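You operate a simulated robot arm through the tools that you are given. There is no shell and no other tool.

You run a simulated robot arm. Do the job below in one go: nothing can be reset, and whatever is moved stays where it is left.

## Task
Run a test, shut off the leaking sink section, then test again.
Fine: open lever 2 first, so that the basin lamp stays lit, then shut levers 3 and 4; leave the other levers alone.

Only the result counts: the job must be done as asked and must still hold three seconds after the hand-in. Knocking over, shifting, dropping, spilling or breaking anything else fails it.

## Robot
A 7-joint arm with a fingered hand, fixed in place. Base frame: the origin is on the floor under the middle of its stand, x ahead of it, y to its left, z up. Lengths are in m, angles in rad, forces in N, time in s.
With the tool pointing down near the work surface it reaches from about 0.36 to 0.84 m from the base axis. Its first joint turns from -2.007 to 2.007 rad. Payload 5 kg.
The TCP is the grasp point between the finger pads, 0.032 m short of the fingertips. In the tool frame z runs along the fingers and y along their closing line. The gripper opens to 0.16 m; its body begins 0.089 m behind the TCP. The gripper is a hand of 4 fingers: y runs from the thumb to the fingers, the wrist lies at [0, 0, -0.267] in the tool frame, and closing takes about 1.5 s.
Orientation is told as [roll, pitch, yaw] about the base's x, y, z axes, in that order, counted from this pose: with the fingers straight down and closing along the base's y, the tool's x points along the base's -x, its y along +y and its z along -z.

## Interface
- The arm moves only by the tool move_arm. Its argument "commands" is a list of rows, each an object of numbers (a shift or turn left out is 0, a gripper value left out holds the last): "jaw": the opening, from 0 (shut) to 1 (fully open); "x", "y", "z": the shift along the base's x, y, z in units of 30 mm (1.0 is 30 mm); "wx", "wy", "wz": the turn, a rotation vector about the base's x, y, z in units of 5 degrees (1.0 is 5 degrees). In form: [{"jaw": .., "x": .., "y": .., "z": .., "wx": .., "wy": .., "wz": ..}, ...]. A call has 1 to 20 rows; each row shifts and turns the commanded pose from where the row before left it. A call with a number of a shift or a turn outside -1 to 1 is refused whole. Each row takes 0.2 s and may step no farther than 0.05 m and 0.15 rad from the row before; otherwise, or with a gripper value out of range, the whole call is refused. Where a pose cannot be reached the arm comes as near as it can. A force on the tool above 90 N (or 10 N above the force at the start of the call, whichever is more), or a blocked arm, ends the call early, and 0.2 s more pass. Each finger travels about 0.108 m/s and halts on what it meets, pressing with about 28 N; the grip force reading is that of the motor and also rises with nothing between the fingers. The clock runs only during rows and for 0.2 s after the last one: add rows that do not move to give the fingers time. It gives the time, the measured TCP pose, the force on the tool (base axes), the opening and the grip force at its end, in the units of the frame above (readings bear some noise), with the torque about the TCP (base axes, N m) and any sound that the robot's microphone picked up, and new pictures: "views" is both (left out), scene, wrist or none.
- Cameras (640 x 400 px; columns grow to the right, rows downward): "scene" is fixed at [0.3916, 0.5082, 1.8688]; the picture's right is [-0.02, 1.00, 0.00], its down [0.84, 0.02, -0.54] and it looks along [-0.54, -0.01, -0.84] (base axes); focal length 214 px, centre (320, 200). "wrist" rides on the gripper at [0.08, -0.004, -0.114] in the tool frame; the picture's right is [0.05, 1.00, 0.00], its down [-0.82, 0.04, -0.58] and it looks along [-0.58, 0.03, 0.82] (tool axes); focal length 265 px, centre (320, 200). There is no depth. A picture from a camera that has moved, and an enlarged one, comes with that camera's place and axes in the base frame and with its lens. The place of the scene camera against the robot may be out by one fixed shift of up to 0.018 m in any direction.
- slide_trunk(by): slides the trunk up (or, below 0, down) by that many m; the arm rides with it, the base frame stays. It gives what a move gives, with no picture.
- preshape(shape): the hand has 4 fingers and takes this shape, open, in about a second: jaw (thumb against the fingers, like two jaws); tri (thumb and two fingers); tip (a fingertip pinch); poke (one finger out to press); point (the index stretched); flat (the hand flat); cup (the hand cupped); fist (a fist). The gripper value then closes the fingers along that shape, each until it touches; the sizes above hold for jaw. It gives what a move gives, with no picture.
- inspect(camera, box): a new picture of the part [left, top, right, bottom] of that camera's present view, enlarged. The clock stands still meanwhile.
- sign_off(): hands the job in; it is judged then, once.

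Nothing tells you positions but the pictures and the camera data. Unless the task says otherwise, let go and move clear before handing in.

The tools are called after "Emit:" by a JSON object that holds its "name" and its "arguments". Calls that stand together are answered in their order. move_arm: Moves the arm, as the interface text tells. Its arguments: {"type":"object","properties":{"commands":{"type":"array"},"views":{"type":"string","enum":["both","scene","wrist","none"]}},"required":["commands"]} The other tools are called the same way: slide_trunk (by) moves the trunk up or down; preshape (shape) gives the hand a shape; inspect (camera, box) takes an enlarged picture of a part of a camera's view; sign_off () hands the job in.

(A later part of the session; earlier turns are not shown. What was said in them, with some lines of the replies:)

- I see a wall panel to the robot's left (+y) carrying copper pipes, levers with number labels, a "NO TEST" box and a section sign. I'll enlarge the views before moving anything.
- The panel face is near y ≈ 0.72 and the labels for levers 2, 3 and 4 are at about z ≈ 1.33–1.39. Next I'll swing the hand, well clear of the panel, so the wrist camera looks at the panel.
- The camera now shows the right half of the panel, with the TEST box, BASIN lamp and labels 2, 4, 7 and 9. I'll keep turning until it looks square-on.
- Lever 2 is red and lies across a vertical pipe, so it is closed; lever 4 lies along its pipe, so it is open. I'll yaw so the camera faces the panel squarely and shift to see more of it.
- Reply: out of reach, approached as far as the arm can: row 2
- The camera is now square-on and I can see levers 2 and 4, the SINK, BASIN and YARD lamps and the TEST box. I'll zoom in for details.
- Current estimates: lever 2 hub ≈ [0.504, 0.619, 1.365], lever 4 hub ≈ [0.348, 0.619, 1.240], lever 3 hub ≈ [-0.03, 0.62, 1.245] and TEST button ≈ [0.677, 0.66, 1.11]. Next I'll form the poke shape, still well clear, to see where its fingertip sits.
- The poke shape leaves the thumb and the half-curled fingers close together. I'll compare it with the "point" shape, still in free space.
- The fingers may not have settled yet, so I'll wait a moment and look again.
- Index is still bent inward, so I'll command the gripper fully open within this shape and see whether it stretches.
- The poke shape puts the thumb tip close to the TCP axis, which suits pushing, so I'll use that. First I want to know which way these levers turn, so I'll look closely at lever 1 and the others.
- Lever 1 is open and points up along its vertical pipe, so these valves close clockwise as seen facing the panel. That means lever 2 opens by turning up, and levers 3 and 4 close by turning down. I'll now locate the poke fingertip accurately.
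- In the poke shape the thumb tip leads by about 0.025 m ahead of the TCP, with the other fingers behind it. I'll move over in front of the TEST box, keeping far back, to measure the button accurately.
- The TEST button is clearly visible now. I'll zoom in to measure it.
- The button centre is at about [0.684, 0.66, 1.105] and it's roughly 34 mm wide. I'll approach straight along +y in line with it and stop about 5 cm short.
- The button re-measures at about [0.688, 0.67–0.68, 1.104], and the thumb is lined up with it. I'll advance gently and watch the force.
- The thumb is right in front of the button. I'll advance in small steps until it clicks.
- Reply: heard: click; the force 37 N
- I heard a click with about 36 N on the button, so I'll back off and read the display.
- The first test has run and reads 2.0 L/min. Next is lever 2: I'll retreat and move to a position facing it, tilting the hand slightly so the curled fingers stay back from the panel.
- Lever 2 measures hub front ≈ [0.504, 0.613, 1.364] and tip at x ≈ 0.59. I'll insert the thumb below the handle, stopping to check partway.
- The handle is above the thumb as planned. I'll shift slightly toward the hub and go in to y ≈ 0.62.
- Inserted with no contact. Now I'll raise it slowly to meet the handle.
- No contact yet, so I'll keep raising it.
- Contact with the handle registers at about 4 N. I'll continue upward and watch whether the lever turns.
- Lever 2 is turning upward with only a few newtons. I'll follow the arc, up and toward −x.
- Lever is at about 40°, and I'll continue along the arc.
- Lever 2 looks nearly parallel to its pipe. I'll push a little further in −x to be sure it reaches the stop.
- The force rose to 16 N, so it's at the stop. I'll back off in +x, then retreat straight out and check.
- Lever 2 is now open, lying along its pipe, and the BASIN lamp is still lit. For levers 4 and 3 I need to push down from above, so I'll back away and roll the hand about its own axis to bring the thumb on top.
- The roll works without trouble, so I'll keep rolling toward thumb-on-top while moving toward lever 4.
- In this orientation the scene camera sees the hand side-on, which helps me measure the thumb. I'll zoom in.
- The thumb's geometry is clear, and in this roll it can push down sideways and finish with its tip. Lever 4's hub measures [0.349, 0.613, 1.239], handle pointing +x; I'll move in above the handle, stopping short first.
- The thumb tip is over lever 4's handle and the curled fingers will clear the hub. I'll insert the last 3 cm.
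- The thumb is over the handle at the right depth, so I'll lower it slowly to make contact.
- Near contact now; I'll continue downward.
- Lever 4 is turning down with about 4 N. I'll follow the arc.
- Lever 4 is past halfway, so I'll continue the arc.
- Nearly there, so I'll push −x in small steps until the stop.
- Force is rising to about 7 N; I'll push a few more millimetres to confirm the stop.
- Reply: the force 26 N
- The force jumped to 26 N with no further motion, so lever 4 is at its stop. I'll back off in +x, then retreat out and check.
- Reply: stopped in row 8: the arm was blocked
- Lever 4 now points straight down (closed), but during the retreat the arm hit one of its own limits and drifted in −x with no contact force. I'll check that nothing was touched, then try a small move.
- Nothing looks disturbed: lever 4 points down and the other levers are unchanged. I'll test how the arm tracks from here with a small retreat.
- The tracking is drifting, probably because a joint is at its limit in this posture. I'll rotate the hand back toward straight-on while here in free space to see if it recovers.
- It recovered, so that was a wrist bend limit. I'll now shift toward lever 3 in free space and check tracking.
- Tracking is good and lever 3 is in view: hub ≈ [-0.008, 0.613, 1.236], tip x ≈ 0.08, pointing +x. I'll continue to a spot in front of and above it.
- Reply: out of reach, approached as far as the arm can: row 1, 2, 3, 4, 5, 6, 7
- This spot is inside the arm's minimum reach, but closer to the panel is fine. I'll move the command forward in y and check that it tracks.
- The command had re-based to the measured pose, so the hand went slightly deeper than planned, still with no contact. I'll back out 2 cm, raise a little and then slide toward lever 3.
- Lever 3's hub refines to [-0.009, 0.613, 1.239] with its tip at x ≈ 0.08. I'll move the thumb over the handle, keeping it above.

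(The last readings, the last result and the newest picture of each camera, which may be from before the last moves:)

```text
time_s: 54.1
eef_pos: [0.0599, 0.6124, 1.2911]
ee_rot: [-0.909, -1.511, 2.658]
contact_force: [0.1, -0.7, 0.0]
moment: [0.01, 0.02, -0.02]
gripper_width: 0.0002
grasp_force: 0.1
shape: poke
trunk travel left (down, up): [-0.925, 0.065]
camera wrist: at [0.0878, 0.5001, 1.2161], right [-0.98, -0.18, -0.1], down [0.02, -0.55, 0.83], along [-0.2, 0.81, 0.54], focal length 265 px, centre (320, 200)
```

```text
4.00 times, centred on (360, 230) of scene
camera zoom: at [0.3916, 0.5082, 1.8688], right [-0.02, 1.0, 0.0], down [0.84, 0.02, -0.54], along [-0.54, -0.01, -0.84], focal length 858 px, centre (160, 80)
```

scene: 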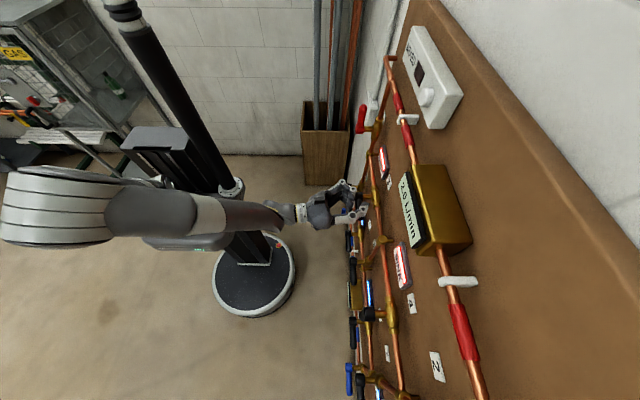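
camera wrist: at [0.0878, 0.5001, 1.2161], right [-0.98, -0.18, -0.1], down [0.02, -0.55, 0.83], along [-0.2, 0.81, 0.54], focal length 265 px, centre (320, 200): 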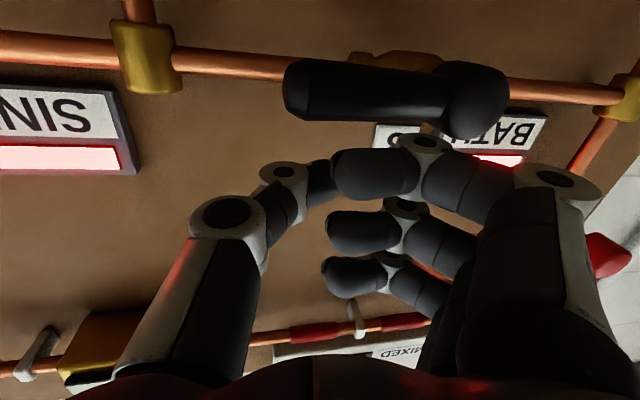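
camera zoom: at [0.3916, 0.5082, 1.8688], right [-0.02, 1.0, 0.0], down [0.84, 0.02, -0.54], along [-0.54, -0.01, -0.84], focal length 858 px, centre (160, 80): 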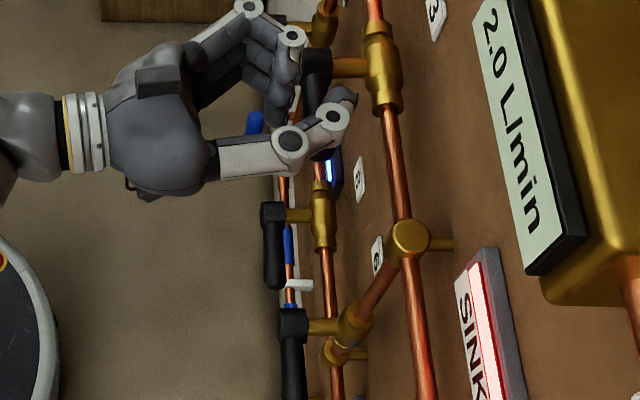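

The thumb sits over lever 3's handle just as it did for lever 4. I'll lower it gently.

Emit:
{"name": "move_arm", "arguments": {"commands": [{"z": -0.2}, {"z": -0.2}, {"z": -0.2}, {"z": -0.2}, {"z": -0.15}], "views": "wrist"}}

```text
time_s: 55.3
eef_pos: [0.0584, 0.6146, 1.2639]
ee_rot: [-0.921, -1.512, 2.67]
contact_force: [0.0, 0.1, 1.4]
moment: [-0.03, -0.02, -0.02]
gripper_width: 0.0
grasp_force: 0.1
shape: poke
trunk travel left (down, up): [-0.925, 0.065]
camera wrist: at [0.0868, 0.5003, 1.188], right [-0.98, -0.18, -0.1], down [0.02, -0.55, 0.83], along [-0.2, 0.81, 0.54], focal length 265 px, centre (320, 200)
```

wrist: 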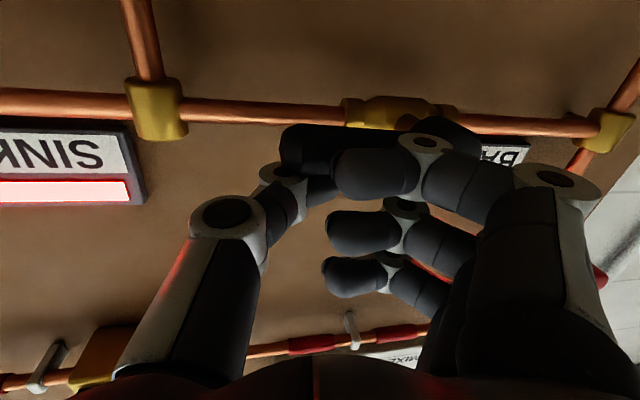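

Just at contact, same picture as with lever 4. I'll continue down.

Emit:
{"name": "move_arm", "arguments": {"commands": [{"z": -0.2}, {"z": -0.2}, {"z": -0.2}, {"z": -0.2}], "views": "wrist"}}

```text
time_s: 56.3
eef_pos: [0.0595, 0.612, 1.2396]
ee_rot: [-0.91, -1.513, 2.656]
contact_force: [-0.4, 0.9, 2.9]
moment: [0.08, 0.02, 0.0]
gripper_width: 0.0001
grasp_force: 0.1
shape: poke
trunk travel left (down, up): [-0.925, 0.065]
camera wrist: at [0.087, 0.5001, 1.1647], right [-0.98, -0.18, -0.1], down [0.02, -0.55, 0.83], along [-0.2, 0.81, 0.54], focal length 265 px, centre (320, 200)
```

wrist: 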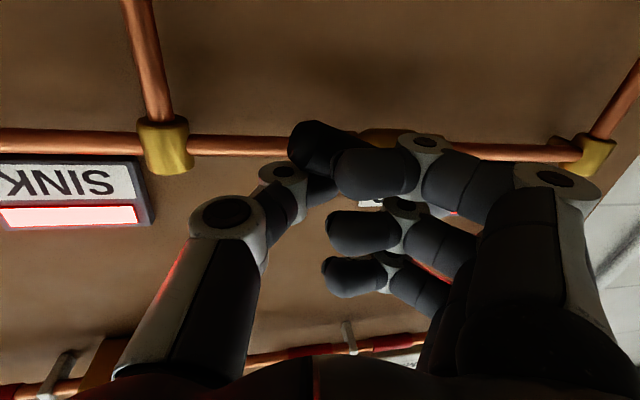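

Lever 3 is turning with about 3 N. I'll repeat the same arc used for lever 4.

Emit:
{"name": "move_arm", "arguments": {"commands": [{"z": -0.25}, {"z": -0.25}, {"x": -0.11, "z": -0.21}, {"x": -0.11, "z": -0.21}, {"x": -0.13, "z": -0.21}], "views": "wrist"}}

```text
time_s: 57.5
eef_pos: [0.0491, 0.6125, 1.2063]
ee_rot: [-0.9, -1.51, 2.644]
contact_force: [0.9, 0.9, 1.9]
moment: [0.03, 0.04, -0.01]
gripper_width: 0.0
grasp_force: 0.2
shape: poke
trunk travel left (down, up): [-0.925, 0.065]
camera wrist: at [0.0764, 0.4991, 1.1315], right [-0.98, -0.18, -0.1], down [0.02, -0.55, 0.83], along [-0.2, 0.81, 0.54], focal length 265 px, centre (320, 200)
```

wrist: 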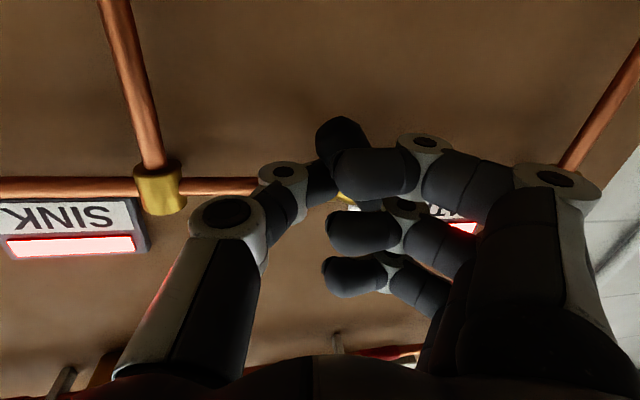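

Emit:
{"name": "move_arm", "arguments": {"commands": [{"x": -0.19, "z": -0.19}, {"x": -0.19, "z": -0.19}, {"x": -0.24, "z": -0.13}, {"x": -0.2, "z": -0.08}, {"x": -0.12, "z": -0.05}], "views": "wrist"}}

```text
time_s: 58.7
eef_pos: [0.0204, 0.6123, 1.189]
ee_rot: [-0.906, -1.508, 2.652]
contact_force: [3.1, 1.6, 0.9]
moment: [0.02, 0.03, -0.09]
gripper_width: 0.0
grasp_force: 0.1
shape: poke
trunk travel left (down, up): [-0.925, 0.065]
camera wrist: at [0.0491, 0.499, 1.1119], right [-0.98, -0.18, -0.1], down [0.02, -0.55, 0.83], along [-0.2, 0.81, 0.54], focal length 265 px, centre (320, 200)
```

wrist: 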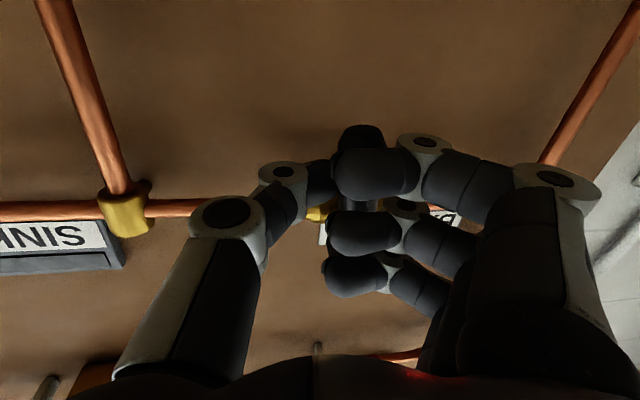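

The SINK lamp has gone dark, so the section is nearly or fully isolated. I'll push a few more millimetres to reach lever 3's stop.

Emit:
{"name": "move_arm", "arguments": {"commands": [{"x": -0.12}, {"x": -0.12}], "views": "wrist"}}

```text
time_s: 59.3
eef_pos: [0.0144, 0.6138, 1.1875]
ee_rot: [-0.873, -1.508, 2.62]
contact_force: [4.6, -0.1, -2.8]
moment: [-0.05, -0.01, -0.08]
gripper_width: 0.0
grasp_force: 0.0
shape: poke
trunk travel left (down, up): [-0.925, 0.065]
camera wrist: at [0.0421, 0.4997, 1.1114], right [-0.98, -0.18, -0.1], down [0.02, -0.55, 0.83], along [-0.2, 0.82, 0.54], focal length 265 px, centre (320, 200)
```

wrist: 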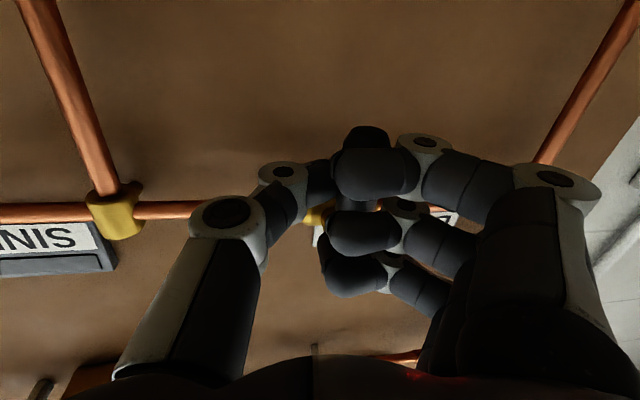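

Emit:
{"name": "move_arm", "arguments": {"commands": [{"x": -0.1}, {"x": -0.1}], "views": "wrist"}}

```text
time_s: 59.9
eef_pos: [0.0109, 0.6135, 1.1873]
ee_rot: [-0.876, -1.513, 2.619]
contact_force: [20.9, -1.5, 0.0]
moment: [0.0, -0.02, -0.29]
gripper_width: 0.0001
grasp_force: 0.0
shape: poke
trunk travel left (down, up): [-0.925, 0.065]
camera wrist: at [0.0395, 0.5, 1.1111], right [-0.98, -0.17, -0.1], down [0.01, -0.55, 0.83], along [-0.2, 0.82, 0.54], focal length 265 px, centre (320, 200)
```

wrist: 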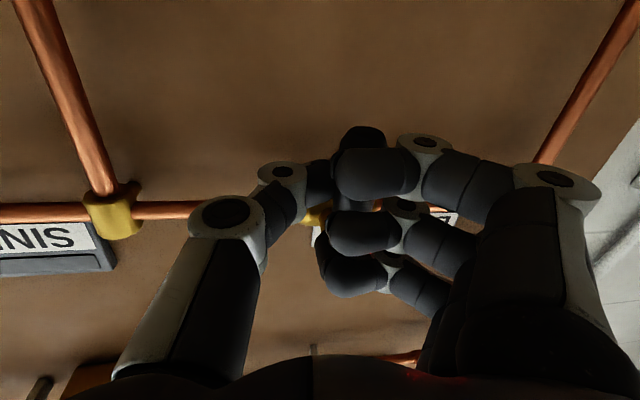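

21 N with no more motion: lever 3 is at its stop. I'll release in +x and retreat diagonally outward, staying within reach.

Emit:
{"name": "move_arm", "arguments": {"commands": [{"x": 0.4}, {"x": 0.4, "y": -0.3}, {"x": 0.8, "y": -0.3}, {"x": 0.9, "y": -0.3}, {"x": 0.9, "y": -0.3}, {"x": 0.9, "y": -0.3}, {"x": 0.9, "y": -0.4}, {"x": 0.9, "y": -0.5}, {"x": 0.9, "y": -0.5}, {}]}}

Emit:
{"name": "inspect", "arguments": {"camera": "scene", "box": [330, 100, 490, 260]}}

Emit:
{"name": "inspect", "arguments": {"camera": "wrist", "box": [0, 0, 640, 400]}}

```text
time_s: 62.1
eef_pos: [0.2151, 0.5267, 1.1854]
ee_rot: [-0.899, -1.509, 2.648]
contact_force: [-0.3, 0.2, -0.4]
moment: [0.0, 0.04, -0.05]
gripper_width: 0.0
grasp_force: 0.2
shape: poke
trunk travel left (down, up): [-0.925, 0.065]
camera wrist: at [0.2436, 0.413, 1.1099], right [-0.98, -0.18, -0.1], down [0.02, -0.55, 0.83], along [-0.2, 0.81, 0.54], focal length 265 px, centre (320, 200)
```

scene: 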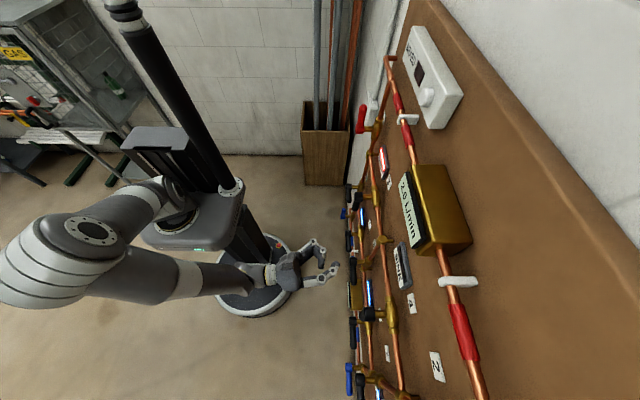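
wrist: 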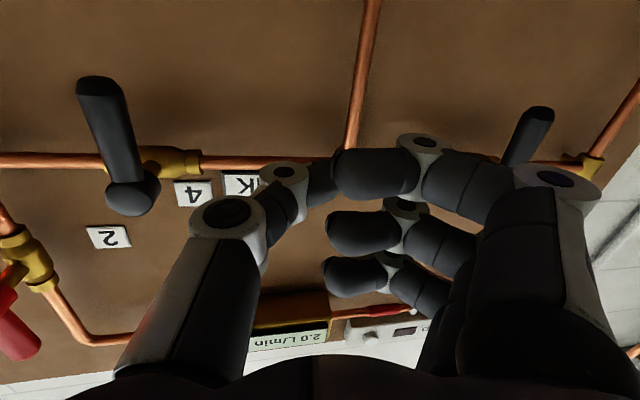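

```text
2.50 times, centred on (410, 180) of scene
camera zoom: at [0.3916, 0.5082, 1.8688], right [-0.02, 1.0, 0.0], down [0.84, 0.02, -0.54], along [-0.54, -0.01, -0.84], focal length 536 px, centre (95, 250)
```

zoom: 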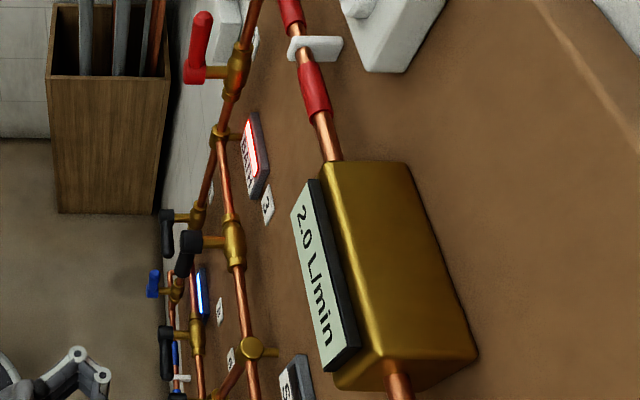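

```text
1.00 times, centred on (320, 200) of wrist (not enlarged: the box is as wide or as high as the picture)
camera zoom: at [0.2436, 0.413, 1.1099], right [-0.98, -0.18, -0.1], down [0.02, -0.55, 0.83], along [-0.2, 0.81, 0.54], focal length 265 px, centre (320, 200)
```

zoom: 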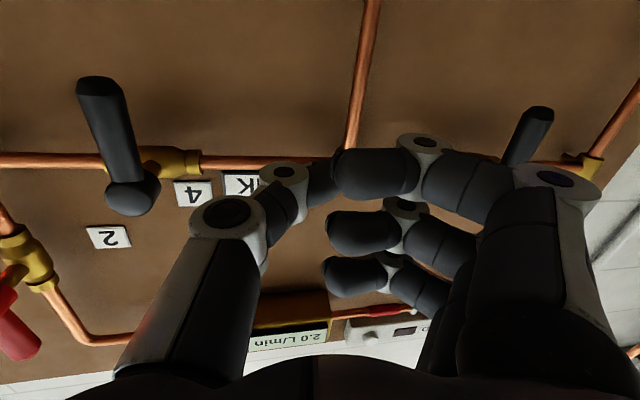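

Levers 3 and 4 both point straight down (shut) and the SINK lamp is dark, while BATH is still lit. I'll retreat further and begin rolling the hand back for pressing TEST again.

Emit:
{"name": "move_arm", "arguments": {"commands": [{"x": 0.9, "y": -0.5, "z": 0.3}, {"x": 0.9, "y": -0.6, "z": 0.3}, {"x": 0.9, "y": -0.6, "z": 0.3}, {"x": 0.9, "y": -0.6, "z": 0.3}, {"x": 0.9, "y": -0.6, "z": 0.3}, {}]}}

```text
time_s: 63.5
eef_pos: [0.3511, 0.439, 1.2311]
ee_rot: [-0.898, -1.511, 2.646]
contact_force: [0.1, 0.1, 0.9]
moment: [-0.01, 0.01, -0.02]
gripper_width: 0.0002
grasp_force: 0.1
shape: poke
trunk travel left (down, up): [-0.925, 0.065]
camera wrist: at [0.3792, 0.3258, 1.1559], right [-0.98, -0.18, -0.1], down [0.02, -0.55, 0.83], along [-0.2, 0.81, 0.54], focal length 265 px, centre (320, 200)
```

scene: 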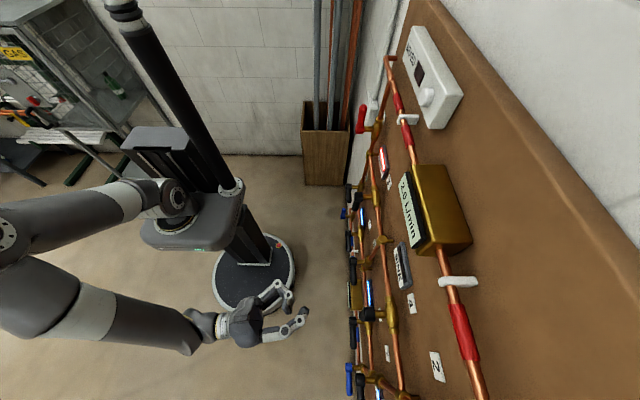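
wrist: 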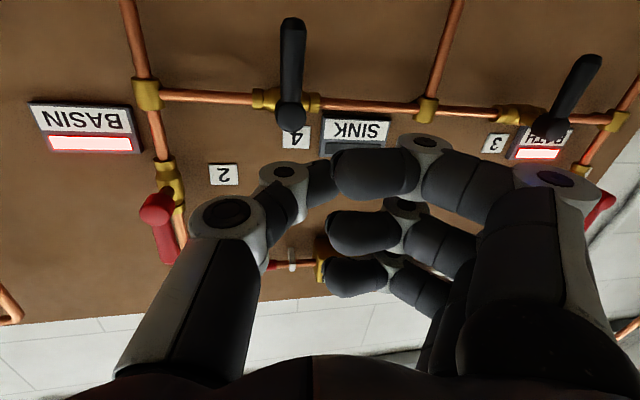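

Everything reads as wanted: BASIN and BATH lit, SINK dark, levers 3 and 4 shut and lever 2 open. I'll travel back to the TEST button in free space while rolling the hand back to thumb-down.

Emit:
{"name": "move_arm", "arguments": {"commands": [{"x": 0.5, "wy": 1}, {"x": 0.6, "z": -0.1, "wy": 1}, {"x": 0.6, "z": -0.2, "wy": 1}, {"x": 0.6, "z": -0.2, "wy": 1}, {"x": 0.6, "z": -0.2, "wy": 1}, {"x": 0.6, "z": -0.2, "wy": 1}, {"x": 0.6, "z": -0.2, "wy": 1}, {"x": 0.6, "z": -0.2, "wy": 1}, {"x": 0.6, "z": -0.2, "wy": 1}, {"x": 0.6, "z": -0.2, "wy": 1}]}}

```text
time_s: 65.7
eef_pos: [0.5272, 0.4388, 1.181]
ee_rot: [1.725, -0.749, 0.037]
contact_force: [0.1, 1.0, 1.1]
moment: [0.02, 0.0, 0.03]
gripper_width: 0.0
grasp_force: 0.0
shape: poke
trunk travel left (down, up): [-0.925, 0.065]
camera wrist: at [0.4873, 0.3262, 1.1109], right [-0.7, -0.18, 0.69], down [0.65, -0.55, 0.52], along [0.29, 0.81, 0.51], focal length 265 px, centre (320, 200)
```

scene: 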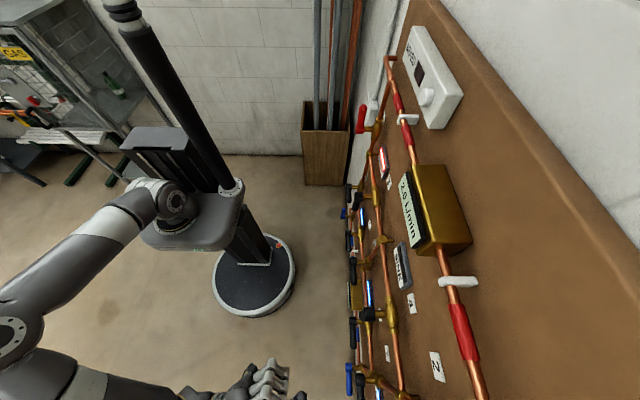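
wrist: 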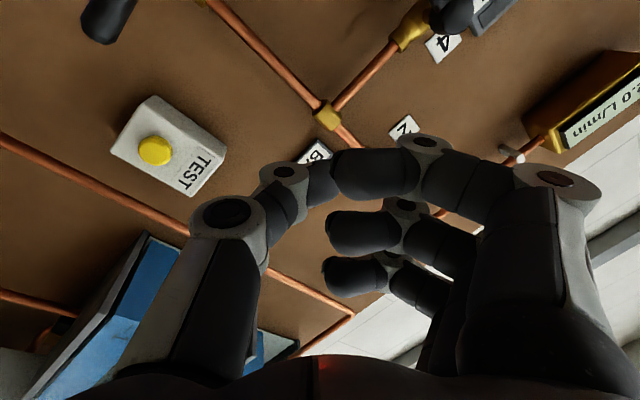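

Tracking is good. I'll finish the roll and line up with the button.

Emit:
{"name": "move_arm", "arguments": {"commands": [{"x": 0.6, "z": -0.2, "wy": 1}, {"x": 0.6, "z": -0.2, "wy": 1}, {"x": 0.6, "z": -0.2, "wy": 1}, {"x": 0.6, "z": -0.2, "wy": 1}, {"x": 0.6, "z": -0.2, "wy": 1}, {"x": 0.6, "z": -0.2, "wy": 1}, {"x": 0.6, "z": -0.2, "wy": 1}, {"x": 0.6, "z": -0.2, "wy": 1}, {"x": 0.6, "z": -0.2, "wx": -1}, {"wx": -1}, {}]}}

```text
time_s: 68.1
eef_pos: [0.6908, 0.4376, 1.1266]
ee_rot: [1.57, -0.048, 0.038]
contact_force: [-0.4, -0.1, 0.6]
moment: [0.01, 0.03, 0.03]
gripper_width: 0.0
grasp_force: 0.0
shape: poke
trunk travel left (down, up): [-0.925, 0.065]
camera wrist: at [0.6152, 0.321, 1.119], right [-0.1, 0.0, 1.0], down [0.83, -0.55, 0.08], along [0.54, 0.84, 0.06], focal length 265 px, centre (320, 200)
```

scene: 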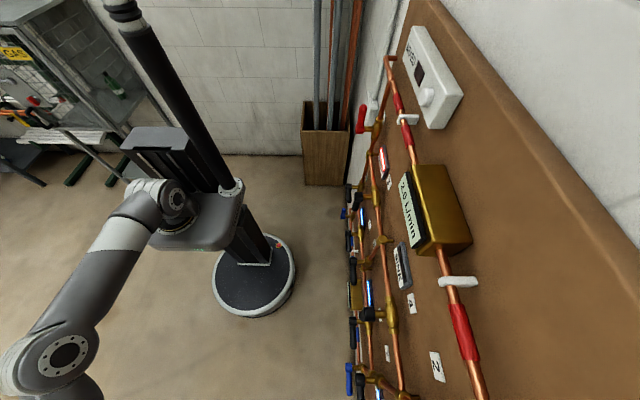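
wrist: 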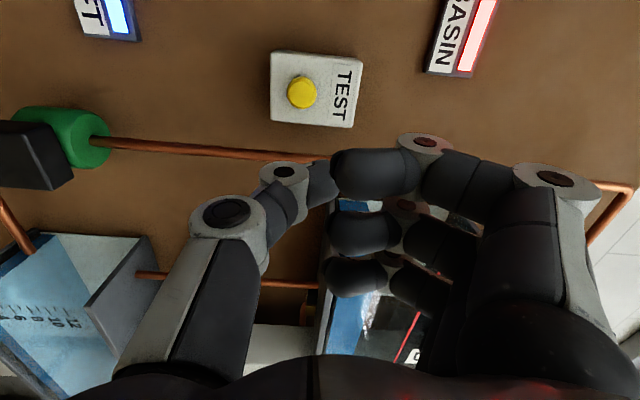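

Lined up in front of TEST again. I'll trim the orientation and advance to the same pre-press position as before.

Emit:
{"name": "move_arm", "arguments": {"commands": [{"wy": 0.55, "wz": -0.44, "z": -0.3}, {"y": 0.8, "z": -0.35}, {"y": 0.8}, {"y": 0.8}, {"y": 0.8}, {"y": 0.8}, {"y": 0.8}, {"y": 0.7}, {"y": 0.4}, {}], "views": "wrist"}}

```text
time_s: 70.3
eef_pos: [0.688, 0.6163, 1.1058]
ee_rot: [1.574, -0.001, -0.001]
contact_force: [-0.5, -0.7, 0.6]
moment: [0.0, 0.0, -0.01]
gripper_width: 0.0
grasp_force: 0.0
shape: poke
trunk travel left (down, up): [-0.925, 0.065]
camera wrist: at [0.6067, 0.5028, 1.1019], right [-0.05, 0.0, 1.0], down [0.81, -0.58, 0.04], along [0.58, 0.82, 0.03], focal length 265 px, centre (320, 200)
```

wrist: 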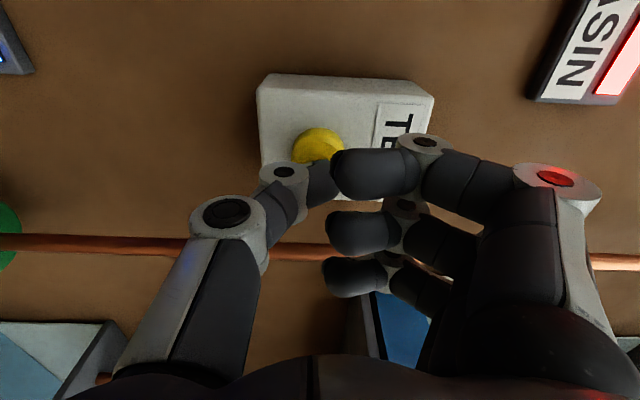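

The view matches the first press. I'll advance in small steps until the click.

Emit:
{"name": "move_arm", "arguments": {"commands": [{"x": 0.07, "y": 0.2}, {"y": 0.15}, {"y": 0.15}, {"y": 0.15}], "views": "wrist"}}

```text
time_s: 71.3
eef_pos: [0.694, 0.63, 1.1057]
ee_rot: [1.572, 0.003, -0.002]
contact_force: [-4.5, -33.4, -7.8]
moment: [0.03, -0.09, 0.3]
gripper_width: 0.0
grasp_force: 0.0
shape: poke
trunk travel left (down, up): [-0.925, 0.065]
heard: click
camera wrist: at [0.6129, 0.5169, 1.1013], right [-0.05, 0.0, 1.0], down [0.81, -0.58, 0.04], along [0.58, 0.81, 0.03], focal length 265 px, centre (320, 200)
```

wrist: 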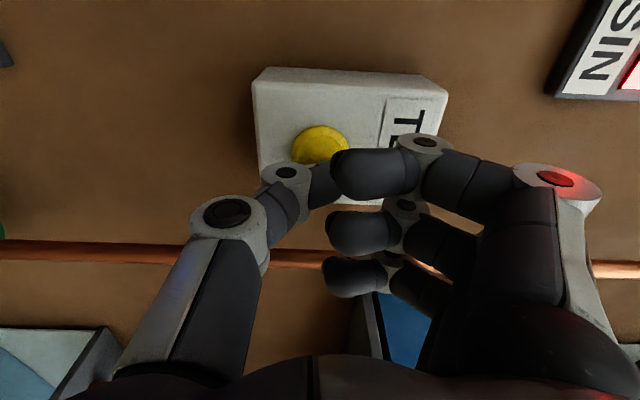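

The second click came at about 33 N. I'll back off and read the meters and lamps.

Emit:
{"name": "move_arm", "arguments": {"commands": [{"y": -0.5}, {"y": -0.8}, {"y": -1}, {"y": -1}, {"y": -1}, {"y": -1}, {}]}}

Emit:
{"name": "inspect", "arguments": {"camera": "scene", "box": [380, 150, 500, 270]}}

Emit:
{"name": "inspect", "arguments": {"camera": "scene", "box": [330, 100, 430, 200]}}

Emit:
{"name": "inspect", "arguments": {"camera": "scene", "box": [330, 250, 430, 350]}}

```text
time_s: 72.9
eef_pos: [0.6914, 0.4775, 1.1077]
ee_rot: [1.574, 0.001, 0.0]
contact_force: [-0.1, -0.7, -0.5]
moment: [0.0, -0.01, 0.0]
gripper_width: 0.0
grasp_force: 0.0
shape: poke
trunk travel left (down, up): [-0.925, 0.065]
camera wrist: at [0.6114, 0.3635, 1.1035], right [-0.05, 0.0, 1.0], down [0.81, -0.58, 0.04], along [0.58, 0.82, 0.03], focal length 265 px, centre (320, 200)
```

scene: 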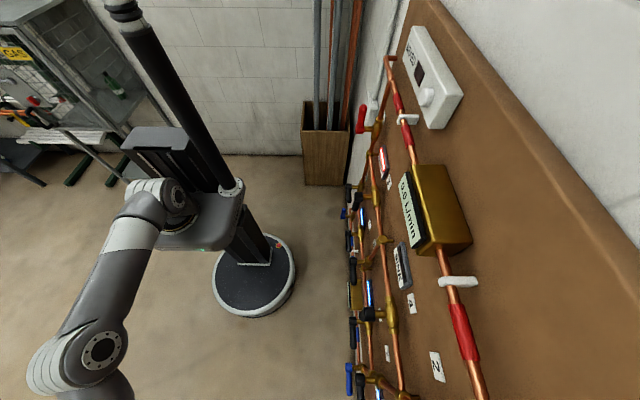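
wrist: 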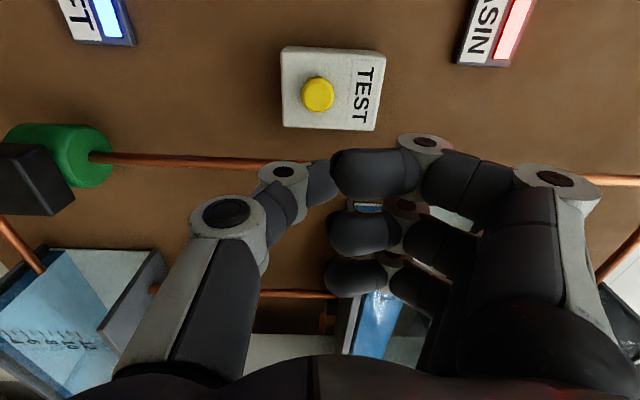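

```text
3.33 times, centred on (440, 210) of scene
camera zoom: at [0.3916, 0.5082, 1.8688], right [-0.02, 1.0, 0.0], down [0.84, 0.02, -0.54], along [-0.54, -0.01, -0.84], focal length 715 px, centre (-80, 167)
```

zoom: 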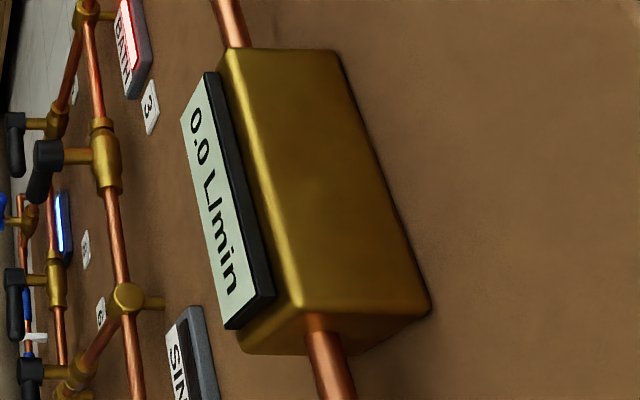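

```text
4.00 times, centred on (380, 150) of scene
camera zoom: at [0.3916, 0.5082, 1.8688], right [-0.02, 1.0, 0.0], down [0.84, 0.02, -0.54], along [-0.54, -0.01, -0.84], focal length 858 px, centre (80, 400)
```

zoom: 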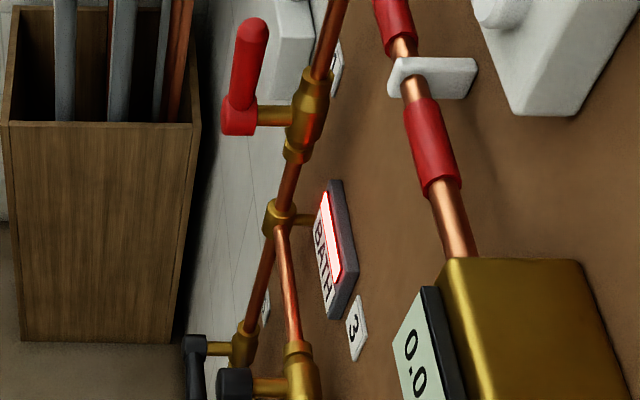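

```text
4.00 times, centred on (380, 300) of scene
camera zoom: at [0.3916, 0.5082, 1.8688], right [-0.02, 1.0, 0.0], down [0.84, 0.02, -0.54], along [-0.54, -0.01, -0.84], focal length 858 px, centre (80, -200)
```

zoom: 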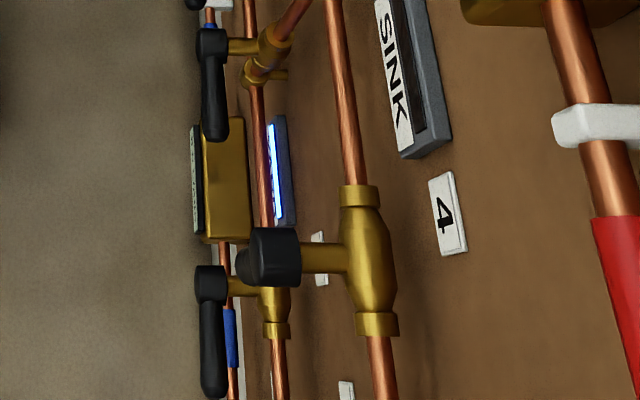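

The second test reads 0.0 L/min, down from 2.0. BASIN and BATH are lit, SINK is dark, lever 2 is open and levers 3 and 4 are shut. The other levers weren't touched and the hand is well clear, so I'm handing in.

Emit:
{"name": "sign_off", "arguments": {}}

```text
The job is handed in.
```

The leaking sink section is shut off, and the second test reads 0.0 L/min, down from 2.0 L/min on the first.

1. **First test:** I pressed TEST, heard the click, and the hot-line meter went from NO TEST to 2.0 L/min.
2. **Lever 2:** I opened it first, until it hit its stop along the pipe. The basin lamp stayed lit throughout.
3. **Levers 4 and 3:** I shut 4, then 3, each firmly against its stop. The sink lamp went dark; basin and bath stayed lit.
4. **Second test:** I pressed TEST again, heard the click, and the meter read 0.0 L/min.

While backing away from lever 4 the arm hit one of its own joint limits and drifted sideways. It felt no contact force, and the pictures showed nothing disturbed.

I left the other levers alone, and the hand was clear of the panel when I handed in.
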